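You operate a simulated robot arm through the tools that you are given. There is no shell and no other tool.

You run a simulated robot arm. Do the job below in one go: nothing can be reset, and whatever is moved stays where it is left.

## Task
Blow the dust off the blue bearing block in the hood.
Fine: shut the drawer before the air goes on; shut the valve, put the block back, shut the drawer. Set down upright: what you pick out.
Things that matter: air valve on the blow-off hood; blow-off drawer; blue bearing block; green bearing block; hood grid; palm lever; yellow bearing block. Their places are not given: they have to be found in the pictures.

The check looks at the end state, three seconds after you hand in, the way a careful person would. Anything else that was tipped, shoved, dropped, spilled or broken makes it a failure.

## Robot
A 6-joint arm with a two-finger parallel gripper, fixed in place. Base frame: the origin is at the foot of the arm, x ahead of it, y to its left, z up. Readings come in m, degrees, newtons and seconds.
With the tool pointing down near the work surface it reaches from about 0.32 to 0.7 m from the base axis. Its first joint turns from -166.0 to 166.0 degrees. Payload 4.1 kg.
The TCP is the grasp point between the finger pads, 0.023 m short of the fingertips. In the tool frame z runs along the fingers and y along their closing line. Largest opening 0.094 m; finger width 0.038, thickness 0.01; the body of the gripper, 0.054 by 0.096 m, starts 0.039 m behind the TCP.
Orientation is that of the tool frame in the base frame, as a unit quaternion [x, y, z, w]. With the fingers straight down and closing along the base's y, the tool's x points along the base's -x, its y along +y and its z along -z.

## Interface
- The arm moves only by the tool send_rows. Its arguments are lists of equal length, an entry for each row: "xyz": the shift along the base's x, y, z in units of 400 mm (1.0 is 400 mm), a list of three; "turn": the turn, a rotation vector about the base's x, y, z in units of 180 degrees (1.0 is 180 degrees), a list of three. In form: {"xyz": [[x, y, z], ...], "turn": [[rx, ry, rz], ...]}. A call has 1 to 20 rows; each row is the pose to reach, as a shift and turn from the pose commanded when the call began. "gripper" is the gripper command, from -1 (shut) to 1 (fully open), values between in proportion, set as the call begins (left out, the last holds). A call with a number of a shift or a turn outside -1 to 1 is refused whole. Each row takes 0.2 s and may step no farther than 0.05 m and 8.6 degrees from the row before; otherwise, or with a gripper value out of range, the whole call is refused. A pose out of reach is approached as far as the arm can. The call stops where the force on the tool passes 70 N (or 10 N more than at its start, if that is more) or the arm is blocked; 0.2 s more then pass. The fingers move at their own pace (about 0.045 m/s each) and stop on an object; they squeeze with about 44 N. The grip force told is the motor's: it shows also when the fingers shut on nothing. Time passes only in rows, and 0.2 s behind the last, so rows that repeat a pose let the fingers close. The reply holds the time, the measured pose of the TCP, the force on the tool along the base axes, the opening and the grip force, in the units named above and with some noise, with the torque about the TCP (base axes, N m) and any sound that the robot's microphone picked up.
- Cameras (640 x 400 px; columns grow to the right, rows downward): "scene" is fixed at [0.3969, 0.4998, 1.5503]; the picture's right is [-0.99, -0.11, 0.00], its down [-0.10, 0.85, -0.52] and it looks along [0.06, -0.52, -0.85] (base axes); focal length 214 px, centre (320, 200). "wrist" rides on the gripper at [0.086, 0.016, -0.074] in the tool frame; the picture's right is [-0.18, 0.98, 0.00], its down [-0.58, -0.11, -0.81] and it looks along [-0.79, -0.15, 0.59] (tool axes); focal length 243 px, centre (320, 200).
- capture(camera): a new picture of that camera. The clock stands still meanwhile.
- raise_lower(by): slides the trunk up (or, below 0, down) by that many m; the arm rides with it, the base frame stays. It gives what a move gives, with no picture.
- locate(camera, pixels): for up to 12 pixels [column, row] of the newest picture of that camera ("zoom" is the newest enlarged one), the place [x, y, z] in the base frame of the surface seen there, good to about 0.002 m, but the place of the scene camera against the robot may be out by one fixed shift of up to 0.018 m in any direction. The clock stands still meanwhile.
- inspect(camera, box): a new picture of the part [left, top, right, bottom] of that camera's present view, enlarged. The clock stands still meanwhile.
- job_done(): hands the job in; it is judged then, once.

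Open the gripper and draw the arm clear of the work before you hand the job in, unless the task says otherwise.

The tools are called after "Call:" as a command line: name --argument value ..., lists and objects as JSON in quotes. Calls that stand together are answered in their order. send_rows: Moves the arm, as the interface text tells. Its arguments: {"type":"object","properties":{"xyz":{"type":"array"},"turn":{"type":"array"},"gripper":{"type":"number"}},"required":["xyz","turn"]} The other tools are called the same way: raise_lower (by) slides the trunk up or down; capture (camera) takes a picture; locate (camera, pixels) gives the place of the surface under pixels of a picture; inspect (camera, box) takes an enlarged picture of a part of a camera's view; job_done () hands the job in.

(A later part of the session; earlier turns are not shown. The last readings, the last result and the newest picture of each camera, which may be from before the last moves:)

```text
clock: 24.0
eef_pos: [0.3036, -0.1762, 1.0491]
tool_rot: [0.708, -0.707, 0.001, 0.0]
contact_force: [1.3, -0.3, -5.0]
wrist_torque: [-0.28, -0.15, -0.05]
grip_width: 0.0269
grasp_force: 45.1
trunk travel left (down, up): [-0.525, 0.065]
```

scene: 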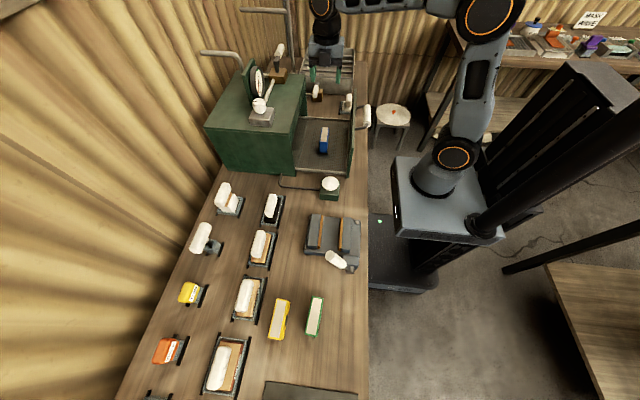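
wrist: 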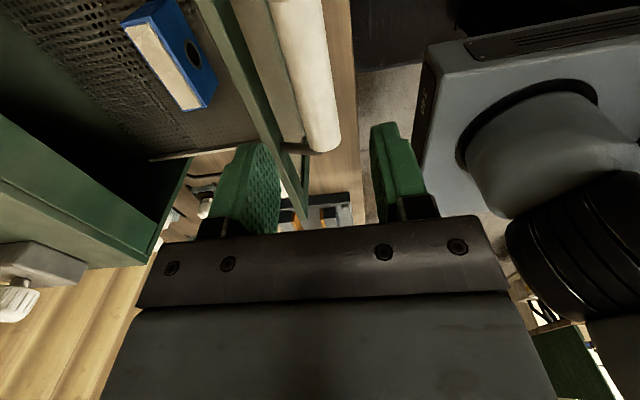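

Gripping the handle (opening 0.027). Push the drawer in gently along +x, first ~0.1 m with a soft ramp.

Call:
send_rows --xyz '[[0.008, 0, 0], [0.024, 0, 0], [0.048, 0, 0], [0.08, 0, 0], [0.112, 0, 0], [0.144, 0, 0], [0.176, 0, 0], [0.208, 0, 0], [0.232, 0, 0], [0.248, 0, 0], [0.252, 0, 0]]' --turn '[[0, 0, 0], [0, 0, 0], [0, 0, 0], [0, 0, 0], [0, 0, 0], [0, 0, 0], [0, 0, 0], [0, 0, 0], [0, 0, 0], [0, 0, 0], [0, 0, 0]]'

Call:
inspect --camera "scene" --box '[250, 40, 390, 180]'

```text
clock: 26.4
eef_pos: [0.4036, -0.1756, 1.0501]
tool_rot: [-0.707, 0.707, -0.001, 0.001]
contact_force: [-1.8, -5.1, 13.5]
wrist_torque: [-0.36, -0.03, 0.04]
grip_width: 0.0266
grasp_force: 45.3
trunk travel left (down, up): [-0.525, 0.065]
```

```text
2.86 times, centred on (320, 110) of scene
```

zoom: 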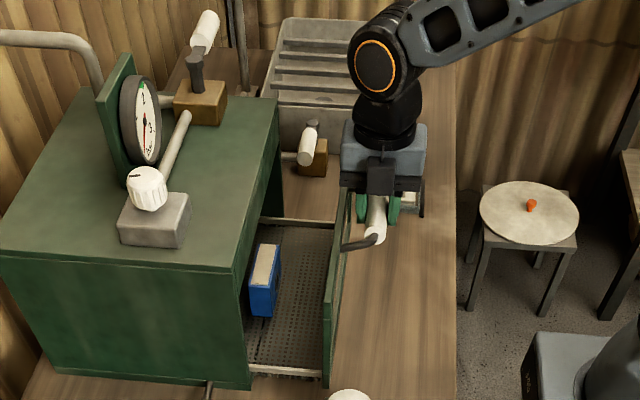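

The drawer is half in with the block still upright. Continue pushing, slowing near the end and watching the x force.

Call:
send_rows --xyz '[[0.008, 0, 0], [0.024, 0, 0], [0.048, 0, 0], [0.08, 0, 0], [0.112, 0, 0], [0.144, 0, 0], [0.17, 0, 0], [0.19, 0, 0], [0.2, 0, 0], [0.21, 0, 0]]' --turn '[[0, 0, 0], [0, 0, 0], [0, 0, 0], [0, 0, 0], [0, 0, 0], [0, 0, 0], [0, 0, 0], [0, 0, 0], [0, 0, 0], [0, 0, 0]]'

Call:
inspect --camera "scene" --box '[250, 40, 390, 180]'

```text
clock: 28.6
eef_pos: [0.4871, -0.1762, 1.0496]
tool_rot: [0.708, -0.707, 0.001, -0.001]
contact_force: [-1.8, -3.3, 21.5]
wrist_torque: [0.13, 0.21, -0.07]
grip_width: 0.0267
grasp_force: 45.1
trunk travel left (down, up): [-0.525, 0.065]
```

```text
2.86 times, centred on (320, 110) of scene
```

zoom: 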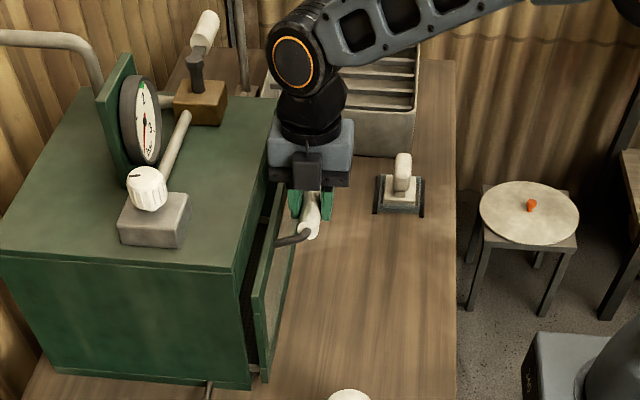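

Nearly closed, about 1–2 cm left. Continue in small steps with a slight z relief, watching for the stop.

Call:
send_rows --xyz '[[0.008, 0, 0.003], [0.016, 0, 0.003], [0.022, 0, 0.003], [0.028, 0, 0.003]]' --turn '[[0, 0, 0], [0, 0, 0], [0, 0, 0], [0, 0, 0]]'

Call:
inspect --camera "scene" --box '[250, 40, 390, 180]'

```text
clock: 29.6
eef_pos: [0.4998, -0.1754, 1.0499]
tool_rot: [0.707, -0.707, -0.001, 0.0]
contact_force: [-1.5, -4.9, 2.2]
wrist_torque: [-0.93, -0.11, 0.11]
grip_width: 0.0266
grasp_force: 45.2
trunk travel left (down, up): [-0.525, 0.065]
```

```text
2.86 times, centred on (320, 110) of scene
```

zoom: 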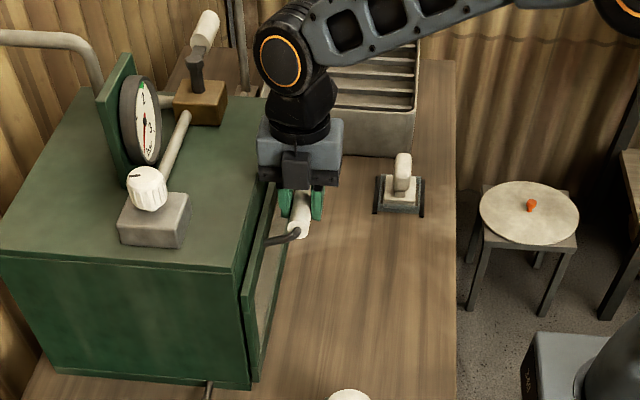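

Still moving freely (x force -1.5 N). Continue until it hits its stop.

Call:
send_rows --xyz '[[0.006, 0, 0], [0.012, 0, 0], [0.018, 0, 0], [0.024, 0, 0]]' --turn '[[0, 0, 0], [0, 0, 0], [0, 0, 0], [0, 0, 0]]'

Call:
inspect --camera "scene" --box '[270, 90, 350, 180]'

```text
clock: 30.6
eef_pos: [0.5026, -0.1765, 1.0497]
tool_rot: [-0.707, 0.707, 0.004, -0.002]
contact_force: [-51.3, -3.5, -8.3]
wrist_torque: [-1.3, 0.19, 0.25]
grip_width: 0.0268
grasp_force: 44.9
trunk travel left (down, up): [-0.525, 0.065]
```

```text
4.44 times, centred on (310, 135) of scene
```

zoom: 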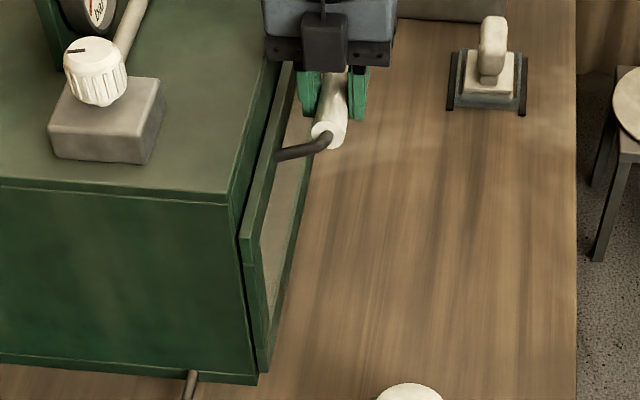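

The drawer hit its stop at x≈0.503 (51 N), a travel of 0.1975, which matches the panel meeting the hood front. I relax the push and open the fingers.

Call:
send_rows --xyz '[[-0.01, 0, 0], [-0.0175, 0, 0]]' --turn '[[0, 0, 0], [0, 0, 0]]'

Call:
send_rows --xyz '[[0, 0, 0], [0, 0, 0], [0, 0, 0]]' --turn '[[0, 0, 0], [0, 0, 0], [0, 0, 0]]' --gripper 0.06

Call:
inspect --camera "scene" --box '[270, 90, 350, 180]'

```text
clock: 31.2
eef_pos: [0.5011, -0.1763, 1.049]
tool_rot: [-0.707, 0.707, 0.002, 0.001]
contact_force: [-23.7, -8.7, -14.0]
wrist_torque: [0.8, 0.42, -0.03]
grip_width: 0.0268
grasp_force: 45.4
trunk travel left (down, up): [-0.525, 0.065]
```

```text
clock: 32.0
eef_pos: [0.503, -0.1759, 1.05]
tool_rot: [-0.707, 0.707, -0.001, 0.0]
contact_force: [-0.5, 0.8, -0.1]
wrist_torque: [-0.01, 0.02, -0.01]
grip_width: 0.0498
grasp_force: 0.0
trunk travel left (down, up): [-0.525, 0.065]
```

```text
4.44 times, centred on (310, 135) of scene
```

zoom: 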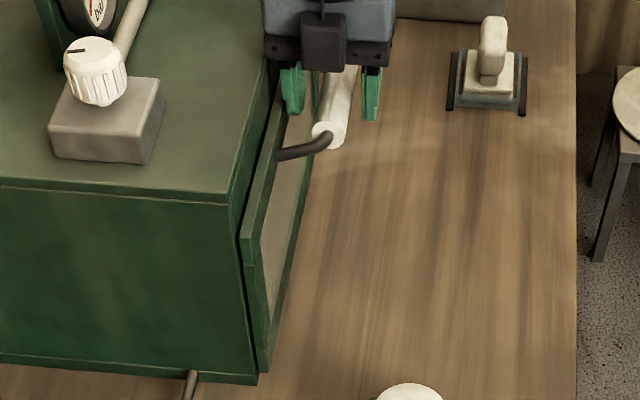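

The drawer stays shut after release. Raise up clear, then turn the tool back by -90° to look at the hood-top controls.

Call:
send_rows --xyz '[[0, 0, 0.06], [0, 0, 0.16], [0, 0, 0.28], [0, 0, 0.4], [0, 0, 0.5]]' --turn '[[0, 0, 0], [0, 0, 0], [0, 0, 0], [0, 0, 0], [0, 0, 0]]'

Call:
capture --camera "wrist"

Call:
inspect --camera "scene" --box '[190, 30, 390, 200]'

```text
clock: 33.2
eef_pos: [0.5019, -0.174, 1.2514]
tool_rot: [0.707, -0.707, -0.001, 0.001]
contact_force: [0.1, -0.6, 0.3]
wrist_torque: [0.0, 0.01, 0.0]
grip_width: 0.05
grasp_force: 0.1
trunk travel left (down, up): [-0.525, 0.065]
```

```text
taken
```

wrist: 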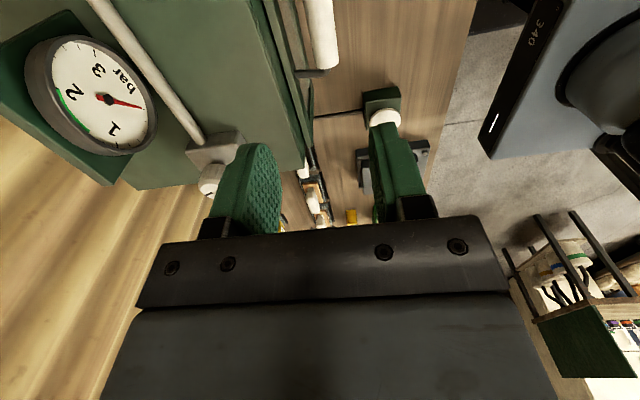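

```text
2.35 times, centred on (290, 115) of scene
```

zoom: 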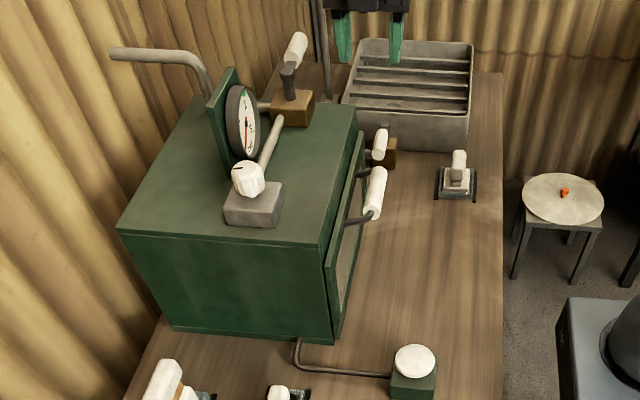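

Drawer flush with the hood front. The gauge is visible at (95,95) in the wrist image; zoom on it for the scale.

Call:
inspect --camera "wrist" --box '[10, 20, 230, 200]'

Call:
locate --camera "wrist" --pixels '[[212, 176], [205, 190], [222, 150], [100, 95], [385, 118], [380, 100], [150, 70], [320, 40], [310, 72], [420, 160], [125, 175], [270, 120]]'

```text
2.22 times, centred on (120, 110) of wrist
```

zoom: 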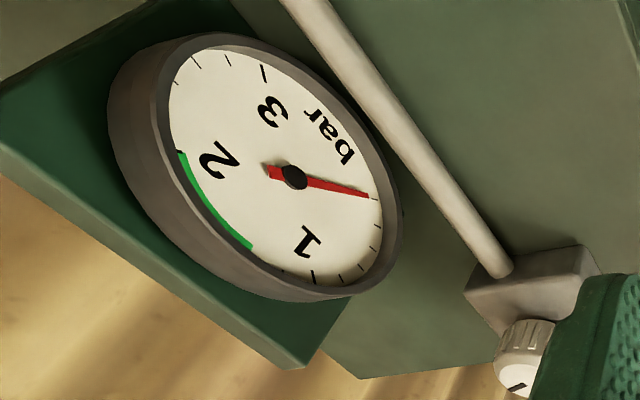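

```text
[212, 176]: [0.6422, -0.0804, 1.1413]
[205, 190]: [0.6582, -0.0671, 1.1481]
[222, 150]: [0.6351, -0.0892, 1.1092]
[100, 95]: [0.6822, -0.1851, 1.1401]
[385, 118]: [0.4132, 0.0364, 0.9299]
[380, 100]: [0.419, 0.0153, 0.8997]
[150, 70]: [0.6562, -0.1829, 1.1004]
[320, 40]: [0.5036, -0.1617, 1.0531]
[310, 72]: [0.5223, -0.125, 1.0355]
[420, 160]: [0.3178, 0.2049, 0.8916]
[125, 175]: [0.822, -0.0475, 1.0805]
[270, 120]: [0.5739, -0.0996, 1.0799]
```

The gauge reads 0, with the green band about 1.4–2 bar. I turn the tool back by -90° to view the brass lever valve closely.

Call:
send_rows --xyz '[[0, 0, 0], [0, 0, 0], [0, 0, 0], [0, 0, 0], [0, 0, 0], [0, 0, 0], [0, 0, 0], [0, 0, 0], [0, 0, 0], [0, 0, 0], [0, 0, 0]]' --turn '[[0, 0, -0.0455], [0, 0, -0.0909], [0, 0, -0.1364], [0, 0, -0.1818], [0, 0, -0.2273], [0, 0, -0.2727], [0, 0, -0.3182], [0, 0, -0.3636], [0, 0, -0.4091], [0, 0, -0.4545], [0, 0, -0.5]]' --gripper -1

Call:
capture --camera "wrist"

Call:
inspect --camera "wrist" --box '[120, 110, 300, 250]'

```text
clock: 35.6
eef_pos: [0.503, -0.1758, 1.2494]
tool_rot: [0.001, 1.0, -0.001, 0.001]
contact_force: [0.3, 0.2, 0.2]
wrist_torque: [0.04, -0.01, -0.01]
grip_width: 0.0
grasp_force: 42.1
trunk travel left (down, up): [-0.525, 0.065]
```

```text
taken
```

wrist: 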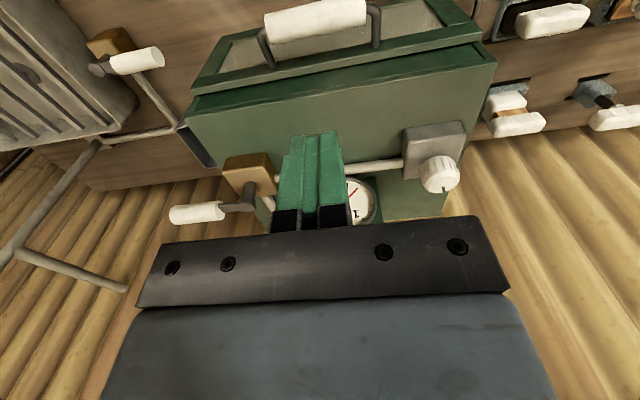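

```text
2.86 times, centred on (210, 180) of wrist
```

zoom: 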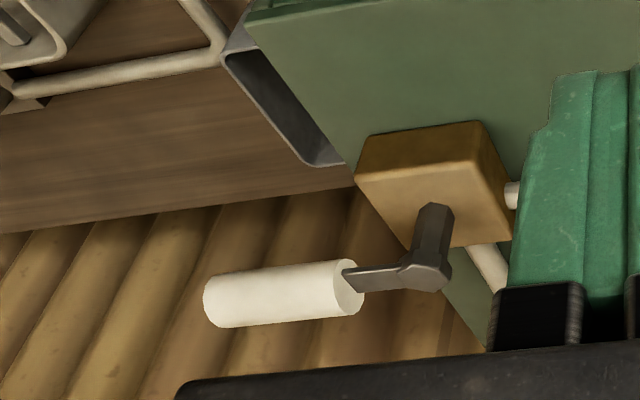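

The valve has a vertical stem (zoom 435,250) and a horizontal arm with white grip extending toward -y. I measure stem and grip positions.

Call:
locate --camera "zoom" --pixels '[[430, 275], [432, 225], [380, 278], [345, 290], [285, 290], [215, 305], [285, 270], [285, 318], [430, 180], [400, 140], [470, 150], [500, 195]]'

Call:
locate --camera "wrist" --pixels '[[440, 172], [435, 190], [432, 140], [390, 165], [357, 200], [320, 20], [130, 60], [110, 45], [400, 200], [240, 90], [450, 30], [250, 20]]'

```text
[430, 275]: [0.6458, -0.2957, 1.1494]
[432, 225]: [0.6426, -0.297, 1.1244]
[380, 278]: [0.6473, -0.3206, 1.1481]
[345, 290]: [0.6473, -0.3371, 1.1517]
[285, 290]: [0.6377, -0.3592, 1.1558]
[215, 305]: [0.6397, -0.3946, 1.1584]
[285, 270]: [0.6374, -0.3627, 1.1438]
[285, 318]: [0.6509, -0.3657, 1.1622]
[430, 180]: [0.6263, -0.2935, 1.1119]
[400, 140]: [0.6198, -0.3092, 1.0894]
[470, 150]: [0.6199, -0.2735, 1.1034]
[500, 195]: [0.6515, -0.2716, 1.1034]
```

```text
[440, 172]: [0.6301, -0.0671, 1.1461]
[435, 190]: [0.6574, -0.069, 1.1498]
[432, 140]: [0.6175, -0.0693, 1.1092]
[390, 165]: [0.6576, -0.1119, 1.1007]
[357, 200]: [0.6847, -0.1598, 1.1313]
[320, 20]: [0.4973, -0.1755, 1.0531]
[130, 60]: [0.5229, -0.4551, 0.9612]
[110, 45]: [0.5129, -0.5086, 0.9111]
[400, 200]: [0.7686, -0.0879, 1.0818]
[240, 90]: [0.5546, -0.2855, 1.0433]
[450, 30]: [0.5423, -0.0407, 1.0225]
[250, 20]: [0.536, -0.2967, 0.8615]
```

Hood valve: stem at about (0.65,-0.297), arm at z≈1.15, grip y -0.337 to -0.395 (radius ~0.75 m from base). I zoom on the knob for its mark/scale and on the front of hood.

Call:
inspect --camera "wrist" --box '[380, 110, 500, 210]'

Call:
inspect --camera "scene" --box '[235, 85, 295, 130]'

Call:
inspect --camera "wrist" --box '[0, 0, 240, 190]'

```text
4.00 times, centred on (440, 160) of wrist
```

zoom: 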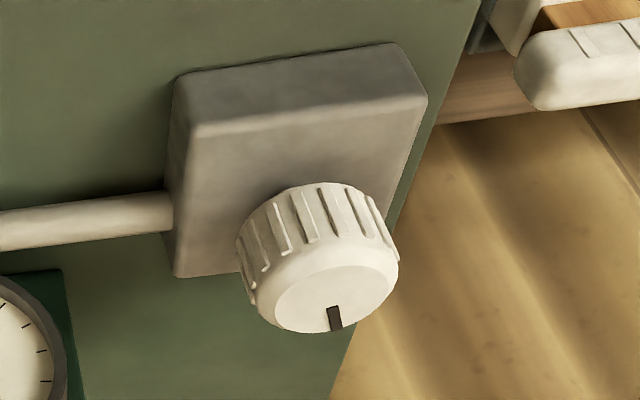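

```text
8.89 times, centred on (265, 108) of scene
```

zoom: 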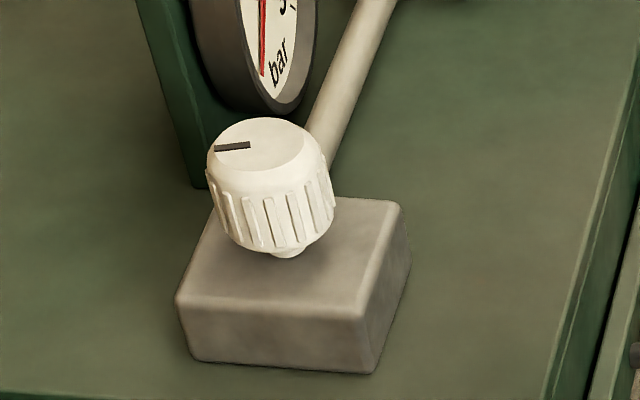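

```text
2.11 times, centred on (120, 95) of wrist
```

zoom: 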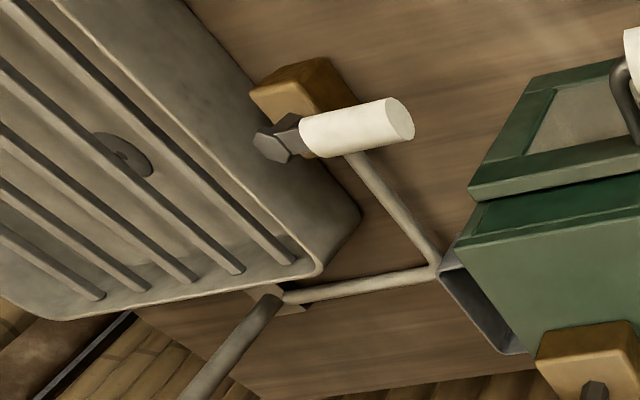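

The bench valve belongs to the wash sink, so the brass lever on the hood roof is my first candidate for the air valve. I turn the tool +90° and move above its grip to test reach.

Call:
send_rows --xyz '[[0.033, -0.042, 0], [0.066, -0.085, 0], [0.1, -0.127, 0], [0.133, -0.169, 0], [0.166, -0.211, 0], [0.199, -0.254, 0], [0.232, -0.296, 0], [0.265, -0.338, 0], [0.3, -0.38, 0], [0.33, -0.42, 0], [0.365, -0.465, 0]]' --turn '[[0, 0, 0.0455], [0, 0, 0.0909], [0, 0, 0.1364], [0, 0, 0.1818], [0, 0, 0.2273], [0, 0, 0.2727], [0, 0, 0.3182], [0, 0, 0.3636], [0, 0, 0.4091], [0, 0, 0.4545], [0, 0, 0.5]]' --gripper 0.2

Call:
capture --camera "wrist"

Call:
inspect --camera "scene" --box '[220, 20, 340, 130]'

```text
clock: 38.0
eef_pos: [0.5515, -0.2962, 1.1965]
tool_rot: [-0.667, 0.745, -0.001, 0.0]
contact_force: [0.3, 1.1, -0.1]
wrist_torque: [-0.02, -0.02, 0.05]
grip_width: 0.0563
grasp_force: 0.2
out of reach, approached as far as the arm can: row 5, 6, 7, 8, 9, 10, 11
trunk travel left (down, up): [-0.525, 0.065]
```

```text
taken
```

wrist: 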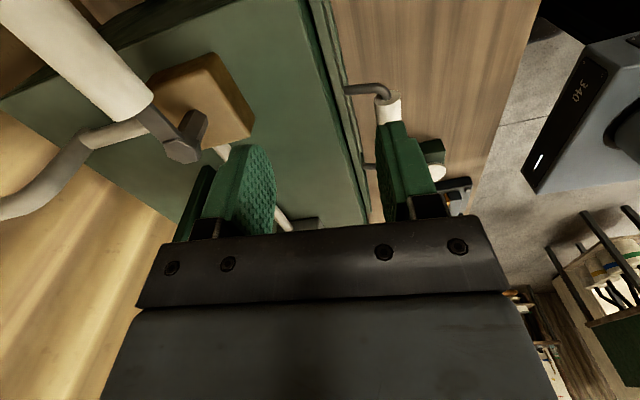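

```text
3.64 times, centred on (280, 75) of scene
```

zoom: 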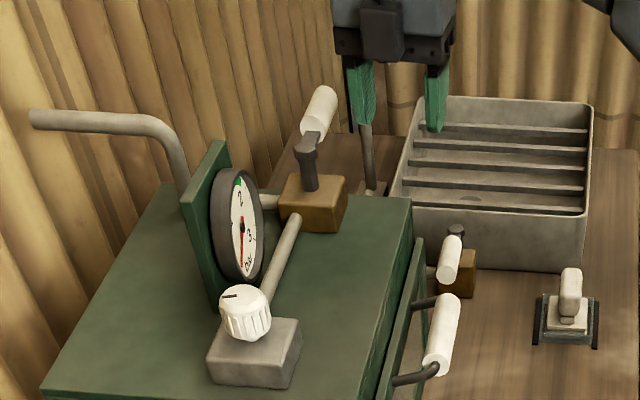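

The arm cannot reach that far with the tool down at this height (stopped at radius 0.63). I back off a little to see how the commanded pose is tracked, before choosing the next step.

Call:
send_rows --xyz '[[-0.05, 0.06, 0], [-0.1, 0.12, 0], [-0.15, 0.18, 0], [-0.2, 0.24, 0]]' --turn '[[0, 0, 0], [0, 0, 0], [0, 0, 0], [0, 0, 0]]'

```text
clock: 39.0
eef_pos: [0.4732, -0.1991, 1.1968]
tool_rot: [-0.665, 0.747, 0.0, 0.0]
contact_force: [-0.7, 0.6, 0.8]
wrist_torque: [-0.02, 0.03, 0.01]
grip_width: 0.0564
grasp_force: 0.0
trunk travel left (down, up): [-0.525, 0.065]
```

The commanded pose was clipped to where the arm actually got. Raising the trunk to its top should extend the reach over the hood roof.

Call:
raise_lower --by 0.065

```text
clock: 40.0
eef_pos: [0.4753, -0.1999, 1.2618]
tool_rot: [-0.665, 0.747, 0.0, 0.0]
contact_force: [-0.1, 0.0, 0.1]
wrist_torque: [-0.01, 0.01, 0.01]
grip_width: 0.0565
grasp_force: 0.1
trunk travel left (down, up): [-0.59, 0.0]
```

Trunk is up 0.065. Now turn the tool back to yaw 0 and move toward the knob for a closer look.

Call:
send_rows --xyz '[[0.01, 0.0325, 0], [0.02, 0.065, 0], [0.03, 0.0975, 0], [0.04, 0.13, 0], [0.05, 0.1625, 0], [0.06, 0.195, 0], [0.07, 0.2275, 0], [0.08, 0.26, 0], [0.09, 0.2925, 0], [0.1, 0.325, 0]]' --turn '[[0, 0, -0.0463], [0, 0, -0.0927], [0, 0, -0.139], [0, 0, -0.1853], [0, 0, -0.2317], [0, 0, -0.278], [0, 0, -0.3243], [0, 0, -0.3706], [0, 0, -0.417], [0, 0, -0.4633]]'

Call:
capture --camera "wrist"

```text
clock: 42.2
eef_pos: [0.5159, -0.0688, 1.2632]
tool_rot: [0.001, 1.0, -0.001, 0.0]
contact_force: [0.9, -0.3, 0.5]
wrist_torque: [0.01, 0.0, -0.04]
grip_width: 0.0566
grasp_force: 0.1
trunk travel left (down, up): [-0.59, 0.0]
```

```text
taken
```

wrist: 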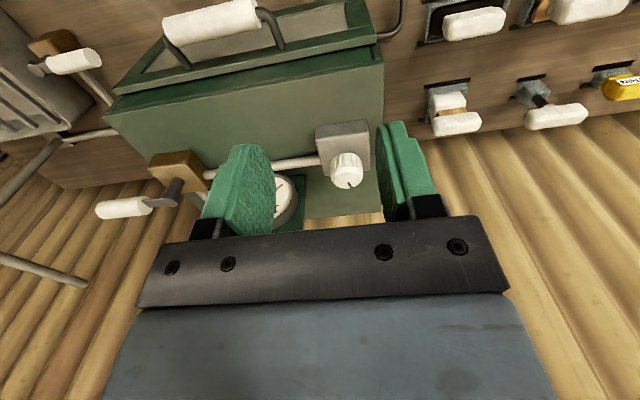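

The knob is at (347,172). I measure its top and sides precisely.

Call:
locate --camera "wrist" --pixels '[[347, 182], [340, 182], [356, 182], [348, 188], [347, 165], [333, 170], [361, 170], [347, 155], [330, 135], [360, 130], [282, 200], [300, 185]]'

Call:
inspect --camera "wrist" --box '[300, 110, 400, 210]'

```text
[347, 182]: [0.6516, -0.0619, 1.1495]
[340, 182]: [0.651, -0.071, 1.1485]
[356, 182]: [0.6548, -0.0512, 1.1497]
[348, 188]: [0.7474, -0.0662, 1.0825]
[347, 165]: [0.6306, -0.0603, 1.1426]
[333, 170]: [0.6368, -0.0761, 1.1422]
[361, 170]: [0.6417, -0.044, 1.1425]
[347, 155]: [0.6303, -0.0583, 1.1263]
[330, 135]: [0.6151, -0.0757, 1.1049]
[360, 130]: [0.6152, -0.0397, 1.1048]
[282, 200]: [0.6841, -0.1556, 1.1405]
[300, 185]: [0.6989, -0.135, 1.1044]
```

```text
4.00 times, centred on (350, 160) of wrist
```

zoom: 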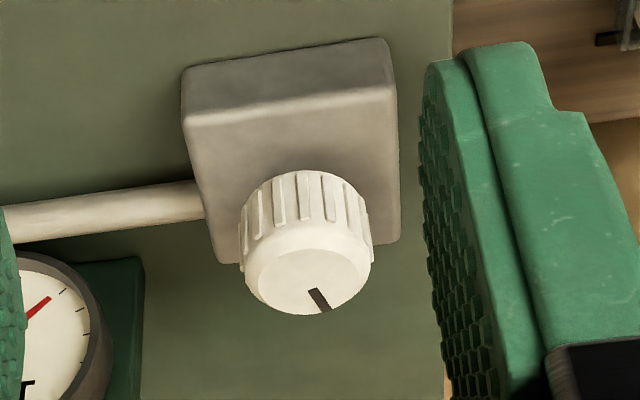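

Knob centre is about (0.649,-0.060), diameter ~0.039, top z 1.1495; gray box top ≈1.107. I move above it first to check reach.

Call:
send_rows --xyz '[[0.085, 0.006, -0.02], [0.17, 0.012, -0.06], [0.255, 0.018, -0.11], [0.3375, 0.023, -0.155]]' --turn '[[0, 0, 0], [0, 0, 0], [0, 0, 0], [0, 0, 0]]'

Call:
capture --camera "wrist"

Call:
inspect --camera "scene" --box '[220, 50, 320, 140]'

```text
clock: 43.2
eef_pos: [0.6508, -0.0612, 1.2001]
tool_rot: [0.0, 1.0, 0.0, 0.0]
contact_force: [0.1, 0.7, 0.4]
wrist_torque: [-0.02, 0.03, 0.0]
grip_width: 0.0566
grasp_force: 0.0
trunk travel left (down, up): [-0.59, 0.0]
```

```text
taken
```

wrist: 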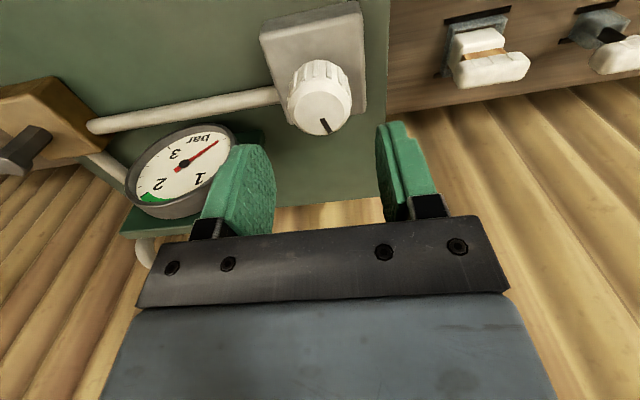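

```text
4.44 times, centred on (270, 95) of scene
```

zoom: 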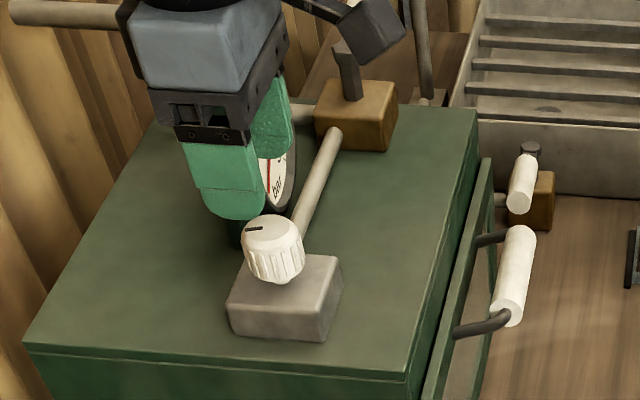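

Reach is fine here and the gauge is readable at (185,165) at the same time. I re-measure the knob from close up.

Call:
locate --camera "wrist" --pixels '[[318, 115], [325, 125], [300, 115], [342, 115], [317, 80], [290, 95], [350, 95], [317, 70], [300, 30], [345, 30], [185, 160], [215, 140]]'

Call:
inspect --camera "wrist" --box '[240, 0, 400, 150]'

```text
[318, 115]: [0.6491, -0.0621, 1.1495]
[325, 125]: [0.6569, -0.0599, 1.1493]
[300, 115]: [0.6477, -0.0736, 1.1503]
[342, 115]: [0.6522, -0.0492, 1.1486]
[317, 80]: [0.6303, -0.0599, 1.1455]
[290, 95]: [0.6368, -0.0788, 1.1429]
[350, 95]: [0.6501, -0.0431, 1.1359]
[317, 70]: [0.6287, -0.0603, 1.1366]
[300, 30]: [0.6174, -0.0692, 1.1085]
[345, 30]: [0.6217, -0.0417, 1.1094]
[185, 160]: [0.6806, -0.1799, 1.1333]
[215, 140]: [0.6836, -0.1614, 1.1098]
```

```text
2.67 times, centred on (320, 75) of wrist
```

zoom: 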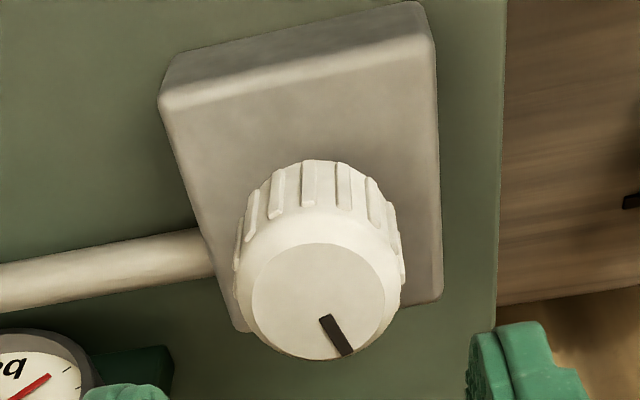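

Knob centre ≈ (0.6485,-0.061), mark pointing about +x (+9° toward +y). I descend so the fingers straddle the knob, then close.

Call:
send_rows --xyz '[[0, -0.0025, -0.05], [0, -0.0025, -0.1], [0, -0.0025, -0.145]]' --turn '[[0, 0, 0], [0, 0, 0], [0, 0, 0]]'

Call:
send_rows --xyz '[[0, 0, 0], [0, 0, 0], [0, 0, 0]]' --turn '[[0, 0, 0], [0, 0, 0], [0, 0, 0]]' --gripper -1

Call:
capture --camera "wrist"

```text
clock: 44.0
eef_pos: [0.6492, -0.0618, 1.1416]
tool_rot: [-0.001, 1.0, 0.0, 0.0]
contact_force: [0.1, -0.2, -0.2]
wrist_torque: [0.01, 0.02, 0.0]
grip_width: 0.0564
grasp_force: 0.0
trunk travel left (down, up): [-0.59, 0.0]
```

```text
clock: 44.8
eef_pos: [0.6493, -0.062, 1.142]
tool_rot: [-0.002, 1.0, 0.0, 0.0]
contact_force: [-0.8, 0.6, -1.1]
wrist_torque: [0.07, -0.2, 0.01]
grip_width: 0.0374
grasp_force: 45.0
trunk travel left (down, up): [-0.59, 0.0]
```

```text
taken
```

wrist: 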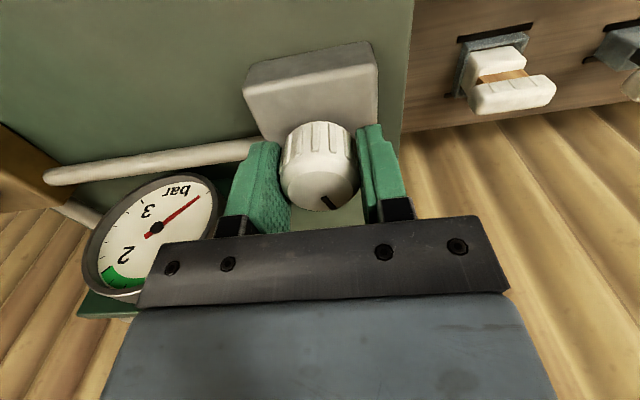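

The knob is gripped (0.0374). I try a small counter-clockwise turn (+8°) and watch the torque and gauge.

Call:
send_rows --xyz '[[0, 0, 0], [0, 0, 0]]' --turn '[[0, 0, 0.025], [0, 0, 0.045]]'

Call:
capture --camera "wrist"

```text
clock: 45.4
eef_pos: [0.6492, -0.0614, 1.1419]
tool_rot: [-0.071, 0.997, 0.0, -0.002]
contact_force: [-4.9, 0.1, -5.4]
wrist_torque: [0.11, -0.97, -0.05]
grip_width: 0.0375
grasp_force: 45.2
trunk travel left (down, up): [-0.59, 0.0]
```

```text
taken
```

wrist: 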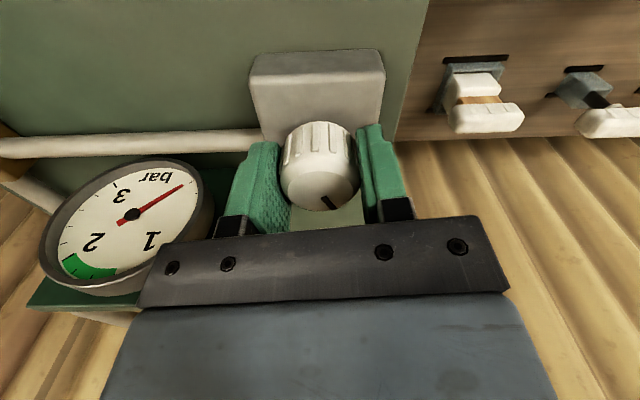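

The knob follows with nearly no torque. Zoom on the gauge to see whether the needle moved.

Call:
inspect --camera "wrist" --box '[20, 140, 240, 320]'

```text
2.22 times, centred on (130, 230) of wrist
```

zoom: 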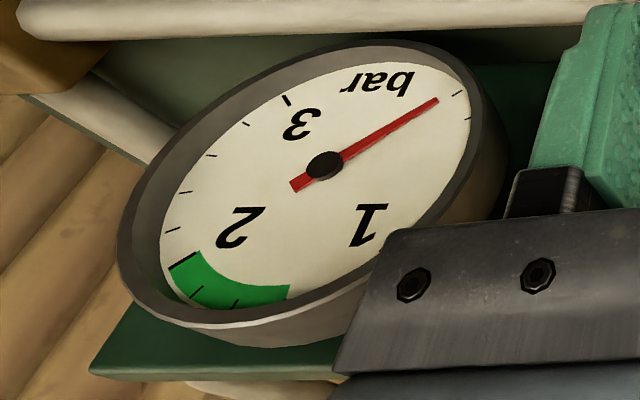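

Needle still at 0 after +8°. I turn further counter-clockwise to about +30° total, watching torque and sound.

Call:
send_rows --xyz '[[0, 0, 0], [0, 0, 0], [0, 0, 0]]' --turn '[[0, 0, 0.04], [0, 0, 0.08], [0, 0, 0.12]]'

Call:
capture --camera "wrist"

```text
clock: 46.2
eef_pos: [0.65, -0.062, 1.1427]
tool_rot: [-0.257, 0.966, 0.001, 0.0]
contact_force: [-1.4, -0.3, 0.3]
wrist_torque: [-0.35, 0.98, -0.03]
grip_width: 0.0375
grasp_force: 44.9
trunk travel left (down, up): [-0.59, 0.0]
```

```text
taken
```

wrist: 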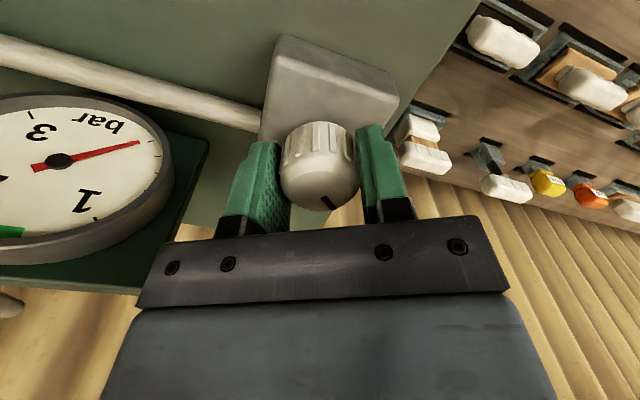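

Turned +30° with nearly no torque and no sound. Zoom on the gauge again.

Call:
inspect --camera "wrist" --box '[0, 80, 200, 270]'

```text
2.11 times, centred on (100, 175) of wrist
```

zoom: 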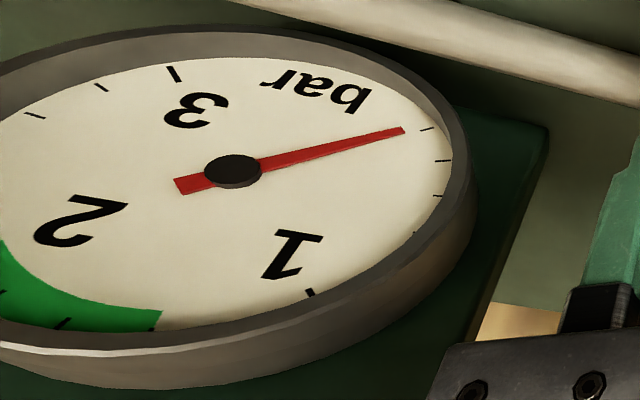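

The gauge still sits at 0. I turn back the other way, to about -30° past the original position.

Call:
send_rows --xyz '[[0, 0, 0], [0, 0, 0], [0, 0, 0], [0, 0, 0]]' --turn '[[0, 0, -0.04], [0, 0, -0.08], [0, 0, -0.12], [0, 0, -0.165]]'

Call:
send_rows --xyz '[[0, 0, 0], [0, 0, 0]]' --turn '[[0, 0, -0.04], [0, 0, -0.08]]'

Call:
capture --camera "wrist"

Call:
inspect --camera "scene" --box '[220, 50, 320, 140]'

```text
clock: 47.2
eef_pos: [0.65, -0.0612, 1.1426]
tool_rot: [0.0, 1.0, 0.0, 0.001]
contact_force: [-0.7, -1.0, 6.3]
wrist_torque: [-0.3, 1.07, -0.01]
grip_width: 0.0374
grasp_force: 45.0
trunk travel left (down, up): [-0.59, 0.0]
```

```text
clock: 47.8
eef_pos: [0.6495, -0.0619, 1.142]
tool_rot: [0.125, 0.992, -0.001, 0.001]
contact_force: [0.8, -1.0, 9.3]
wrist_torque: [-0.28, 0.74, 0.01]
grip_width: 0.0377
grasp_force: 45.2
trunk travel left (down, up): [-0.59, 0.0]
```

```text
taken
```

wrist: 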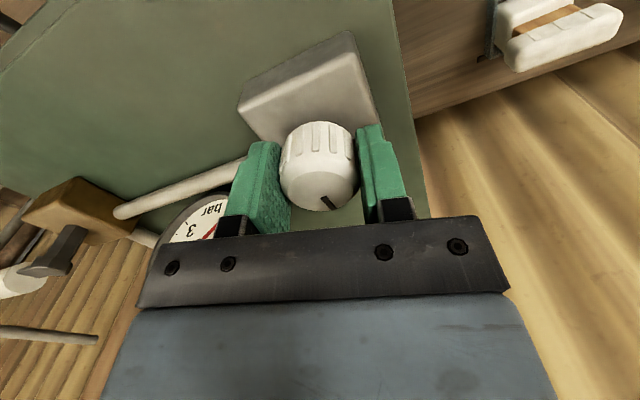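

```text
4.44 times, centred on (270, 95) of scene
```

zoom: 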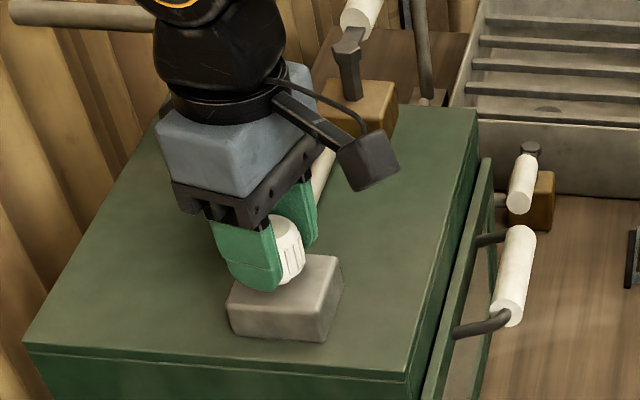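

The knob turns freely both ways with no effect, so it looks like a pressure regulator with no supply; the brass lever is then the valve. I return the knob to its original angle and release it.

Call:
send_rows --xyz '[[0, 0, 0], [0, 0, 0]]' --turn '[[0, 0, 0.04], [0, 0, 0.08]]'

Call:
send_rows --xyz '[[0, 0, 0], [0, 0, 0]]' --turn '[[0, 0, 0], [0, 0, 0]]' --gripper 0.2

Call:
send_rows --xyz '[[0, 0, 0.05], [0, 0, 0.15], [-0.05, 0, 0.25]]' --turn '[[0, 0, 0], [0, 0, 0], [0, 0, 0]]'

Call:
capture --camera "wrist"

```text
clock: 48.4
eef_pos: [0.6492, -0.0622, 1.1432]
tool_rot: [-0.001, 1.0, 0.0, 0.002]
contact_force: [0.4, -2.4, 5.4]
wrist_torque: [0.22, -0.66, 0.0]
grip_width: 0.0371
grasp_force: 44.9
trunk travel left (down, up): [-0.59, 0.0]
```

```text
clock: 49.0
eef_pos: [0.6495, -0.0619, 1.1409]
tool_rot: [0.0, 1.0, 0.0, 0.0]
contact_force: [0.3, 0.5, 0.0]
wrist_torque: [0.02, 0.0, 0.01]
grip_width: 0.0563
grasp_force: 0.0
trunk travel left (down, up): [-0.59, 0.0]
```

```text
clock: 49.8
eef_pos: [0.6291, -0.0624, 1.2409]
tool_rot: [0.0, 1.0, 0.0, 0.0]
contact_force: [0.4, -0.2, 0.1]
wrist_torque: [-0.02, 0.01, -0.04]
grip_width: 0.0566
grasp_force: 0.2
trunk travel left (down, up): [-0.59, 0.0]
```

```text
taken
```

wrist: 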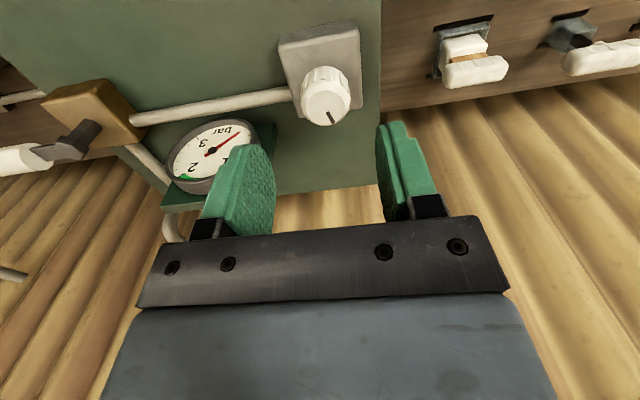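

Knob mark is back where it was. The brass lever is beyond vertical-tool reach, so I'll approach it with the tool tilted outward; first back off and turn to yaw +90°.

Call:
send_rows --xyz '[[-0.03, 0, 0.04], [-0.06, -0.02, 0.08], [-0.1, -0.06, 0.12], [-0.14, -0.1, 0.15], [-0.18, -0.15, 0.15], [-0.22, -0.19, 0.15], [-0.25, -0.23, 0.15], [-0.28, -0.27, 0.15], [-0.3, -0.3, 0.15], [-0.32, -0.33, 0.15], [-0.3225, -0.346, 0.15]]' --turn '[[0, 0, 0.0455], [0, 0, 0.0909], [0, 0, 0.1364], [0, 0, 0.1818], [0, 0, 0.2273], [0, 0, 0.2727], [0, 0, 0.3182], [0, 0, 0.3636], [0, 0, 0.4091], [0, 0, 0.4545], [0, 0, 0.5]]'

```text
clock: 52.2
eef_pos: [0.5, -0.1997, 1.3021]
tool_rot: [0.708, -0.707, 0.0, 0.0]
contact_force: [-0.1, 0.7, -0.1]
wrist_torque: [0.0, 0.01, -0.02]
grip_width: 0.0563
grasp_force: 0.0
trunk travel left (down, up): [-0.59, 0.0]
```

Now tilt the tool 40° outward (about -y) while moving toward a point above and in front of the lever grip.

Call:
send_rows --xyz '[[0.03, -0.07, 0], [0.06, -0.14, 0], [0.1, -0.21, 0], [0.13, -0.29, 0], [0.17, -0.36, 0], [0.2, -0.43, 0]]' --turn '[[0, -0.037, 0], [0, -0.074, 0], [0, -0.111, 0], [0, -0.148, 0], [0, -0.185, 0], [0, -0.2222, 0]]'

Call:
capture --camera "wrist"

Call:
inspect --camera "scene" --box '[220, 10, 350, 120]'

```text
clock: 53.6
eef_pos: [0.5825, -0.3711, 1.3014]
tool_rot: [0.664, -0.664, 0.243, -0.242]
contact_force: [-0.3, 0.3, 0.1]
wrist_torque: [0.02, 0.02, 0.02]
grip_width: 0.0564
grasp_force: 0.0
trunk travel left (down, up): [-0.59, 0.0]
```

```text
taken
```

wrist: 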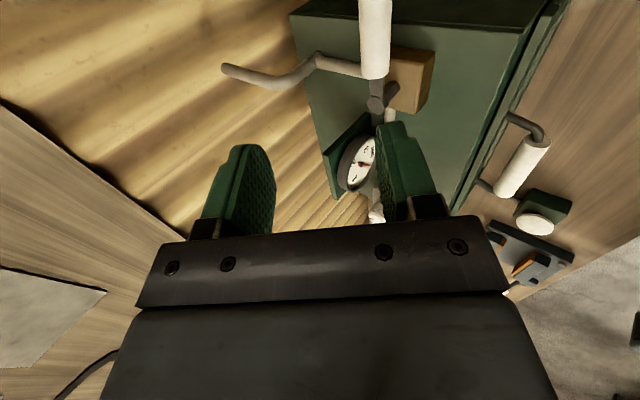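

```text
3.64 times, centred on (285, 65) of scene
```

zoom: 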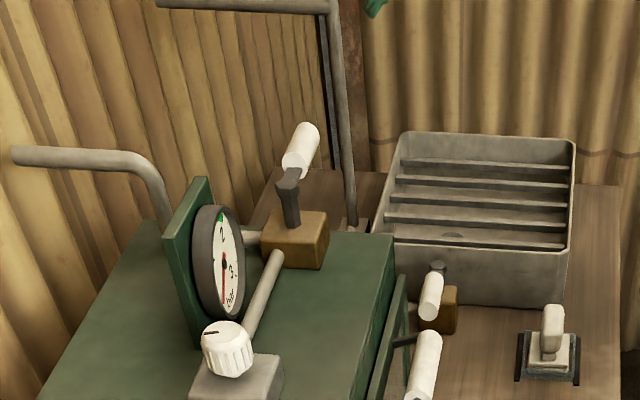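

Tilt is reached. The lever grip (375,40) and stem (378,95) are in the view; I measure them.

Call:
locate --camera "wrist" --pixels '[[374, 20], [375, 45], [376, 70], [362, 45], [388, 45], [378, 88], [380, 102], [400, 95], [410, 60], [412, 80], [330, 60], [370, 160]]'

Call:
inspect --camera "wrist" --box '[290, 0, 460, 140]'

```text
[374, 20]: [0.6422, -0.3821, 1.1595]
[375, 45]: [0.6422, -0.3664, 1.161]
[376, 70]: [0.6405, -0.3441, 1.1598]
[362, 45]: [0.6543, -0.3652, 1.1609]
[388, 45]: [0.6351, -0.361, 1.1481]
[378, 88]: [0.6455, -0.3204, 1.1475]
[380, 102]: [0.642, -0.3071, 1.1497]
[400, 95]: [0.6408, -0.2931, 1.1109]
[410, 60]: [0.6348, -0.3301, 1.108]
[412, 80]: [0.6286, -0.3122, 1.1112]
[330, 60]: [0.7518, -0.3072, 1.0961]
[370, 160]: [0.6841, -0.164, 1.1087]
```

```text
2.86 times, centred on (375, 70) of wrist
```

zoom: 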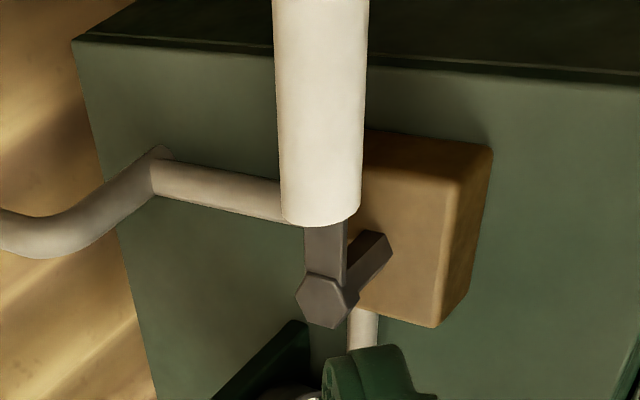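

This view shows the supply pipe from the wall feeding the brass valve, which then feeds the knob box, so the brass lever is the air valve. Grip centre ≈ (0.650,-0.37,1.147), r≈0.0155; I move to a pre-approach 8 cm back along the tool axis.

Call:
send_rows --xyz '[[0.015, 0.001, -0.08], [0.03, 0.002, -0.16], [0.045, 0.004, -0.234]]' --turn '[[0, 0, 0], [0, 0, 0], [0, 0, 0]]'

Call:
capture --camera "wrist"

Call:
inspect --camera "scene" --box '[220, 10, 350, 120]'

```text
clock: 54.4
eef_pos: [0.5999, -0.3694, 1.2071]
tool_rot: [0.665, -0.664, 0.241, -0.242]
contact_force: [0.2, 0.2, 1.1]
wrist_torque: [0.0, 0.02, 0.0]
grip_width: 0.0563
grasp_force: 0.0
trunk travel left (down, up): [-0.59, 0.0]
```

```text
taken
```

wrist: 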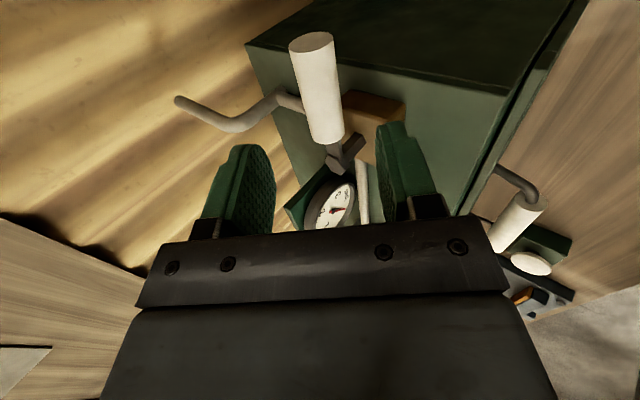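

```text
3.64 times, centred on (285, 65) of scene
```

zoom: 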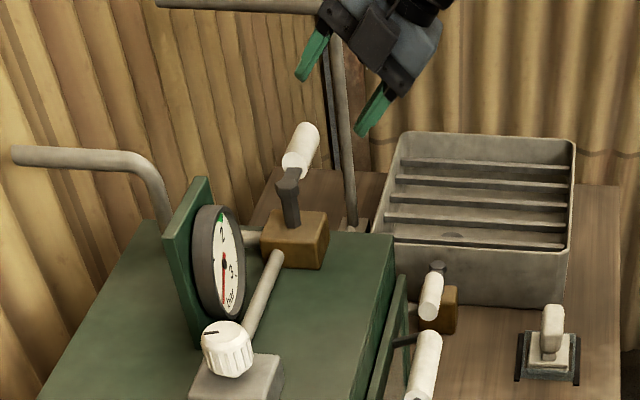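

A gray riser pipe near the tray (zoom 345,150) might be close to the gripper's path; I locate it and re-measure the lever.

Call:
locate --camera "zoom" --pixels '[[345, 150], [350, 200], [338, 60], [328, 10], [250, 5], [300, 150], [290, 185], [240, 10]]'

Call:
locate --camera "wrist" --pixels '[[312, 42], [320, 80], [325, 110], [328, 135], [305, 80], [338, 80], [332, 155], [345, 150], [375, 110], [370, 60], [330, 60], [240, 125]]'

```text
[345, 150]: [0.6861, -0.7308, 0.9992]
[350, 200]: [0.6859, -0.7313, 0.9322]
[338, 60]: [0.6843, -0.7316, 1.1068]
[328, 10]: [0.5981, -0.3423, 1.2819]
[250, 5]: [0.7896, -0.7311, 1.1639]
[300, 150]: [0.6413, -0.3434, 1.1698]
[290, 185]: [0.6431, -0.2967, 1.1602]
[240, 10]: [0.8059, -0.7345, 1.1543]
```

```text
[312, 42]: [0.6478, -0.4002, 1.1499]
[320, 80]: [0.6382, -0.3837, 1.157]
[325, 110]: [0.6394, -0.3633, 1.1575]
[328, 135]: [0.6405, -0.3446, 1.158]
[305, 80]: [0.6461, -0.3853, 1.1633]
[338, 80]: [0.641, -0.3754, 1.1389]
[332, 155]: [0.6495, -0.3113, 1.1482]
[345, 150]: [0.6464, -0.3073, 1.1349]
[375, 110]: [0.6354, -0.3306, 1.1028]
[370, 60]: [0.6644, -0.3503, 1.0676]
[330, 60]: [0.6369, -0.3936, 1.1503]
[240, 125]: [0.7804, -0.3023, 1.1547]
```

Riser is far away (y≈-0.73). The grip axis is at about x=0.649, z=1.149; I slide in along the tool axis so the fingers straddle it.

Call:
send_rows --xyz '[[0.042, 0, -0.05], [0.084, 0, -0.1], [0.125, 0, -0.1475]]' --turn '[[0, 0, 0], [0, 0, 0], [0, 0, 0]]'

Call:
capture --camera "wrist"

Call:
inspect --camera "scene" --box '[220, 10, 350, 120]'

```text
clock: 55.2
eef_pos: [0.6497, -0.3708, 1.1501]
tool_rot: [-0.664, 0.665, -0.242, 0.241]
contact_force: [-0.9, -0.3, 0.3]
wrist_torque: [0.03, -0.02, 0.01]
grip_width: 0.0564
grasp_force: 0.0
trunk travel left (down, up): [-0.59, 0.0]
```

```text
taken
```

wrist: 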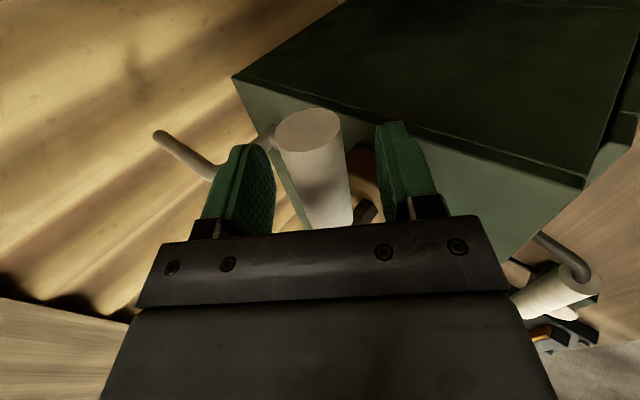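

```text
3.64 times, centred on (285, 65) of scene
```

zoom: 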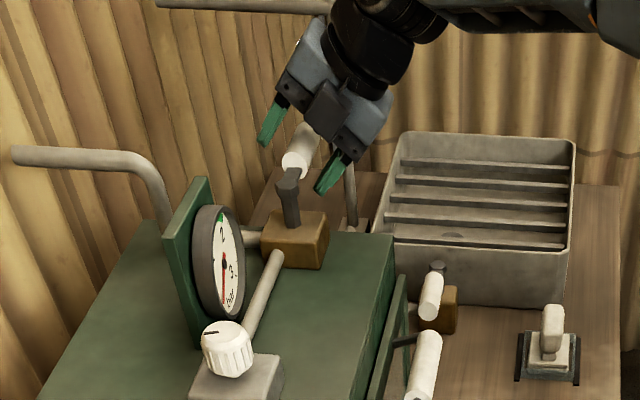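

The fingers straddle the grip. Close on it.

Call:
send_rows --xyz '[[0, 0, 0], [0, 0, 0], [0, 0, 0]]' --turn '[[0, 0, 0], [0, 0, 0], [0, 0, 0]]' --gripper -1

```text
clock: 56.0
eef_pos: [0.6481, -0.3687, 1.1494]
tool_rot: [0.664, -0.664, 0.242, -0.242]
contact_force: [0.4, -0.8, -1.2]
wrist_torque: [-0.01, -0.02, -0.02]
grip_width: 0.0256
grasp_force: 45.0
trunk travel left (down, up): [-0.59, 0.0]
```

Gripped (0.0256 wide). Test gently: swing the lever 6° toward -x (clockwise from above) about its stem, and read the force.

Call:
send_rows --xyz '[[-0.0095, 0.0003, 0], [-0.019, 0.001, 0]]' --turn '[[0, 0, -0.0167], [0, 0, -0.0333]]'

Call:
inspect --camera "scene" --box '[240, 40, 320, 110]'

```text
clock: 56.6
eef_pos: [0.6421, -0.3686, 1.1504]
tool_rot: [-0.63, 0.698, -0.254, 0.228]
contact_force: [-0.7, 2.6, 0.4]
wrist_torque: [0.15, 0.05, 0.11]
grip_width: 0.0255
grasp_force: 45.0
trunk travel left (down, up): [-0.59, 0.0]
```

```text
5.71 times, centred on (280, 75) of scene
```

zoom: 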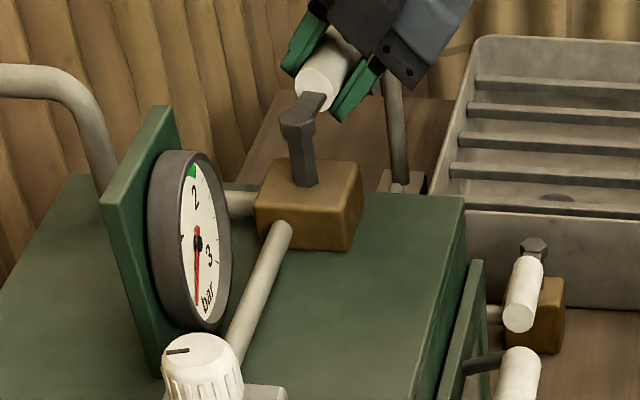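

The lever moves freely that way (force ~3 N). Continue to 30°, then check the gauge.

Call:
send_rows --xyz '[[-0.0252, 0.0044, 0], [-0.0494, 0.0123, 0], [-0.0722, 0.0235, 0]]' --turn '[[0, 0, -0.0444], [0, 0, -0.0889], [0, 0, -0.1333]]'

Call:
inspect --camera "scene" --box '[240, 40, 320, 110]'

```text
clock: 57.4
eef_pos: [0.6131, -0.3593, 1.1497]
tool_rot: [-0.47, 0.813, -0.297, 0.171]
contact_force: [16.4, 8.6, 3.2]
wrist_torque: [0.38, -0.06, -0.65]
grip_width: 0.0254
grasp_force: 45.1
trunk travel left (down, up): [-0.59, 0.0]
```

```text
5.71 times, centred on (280, 75) of scene
```

zoom: 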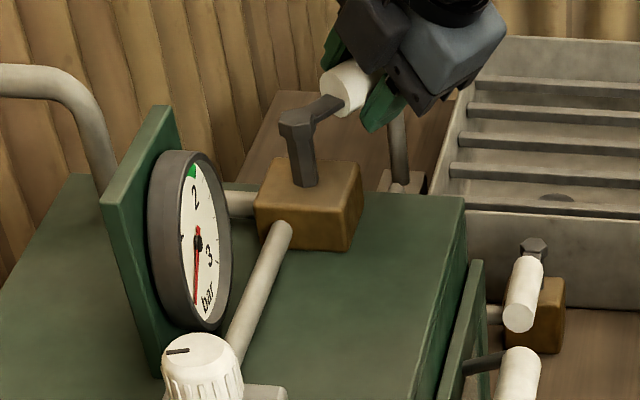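

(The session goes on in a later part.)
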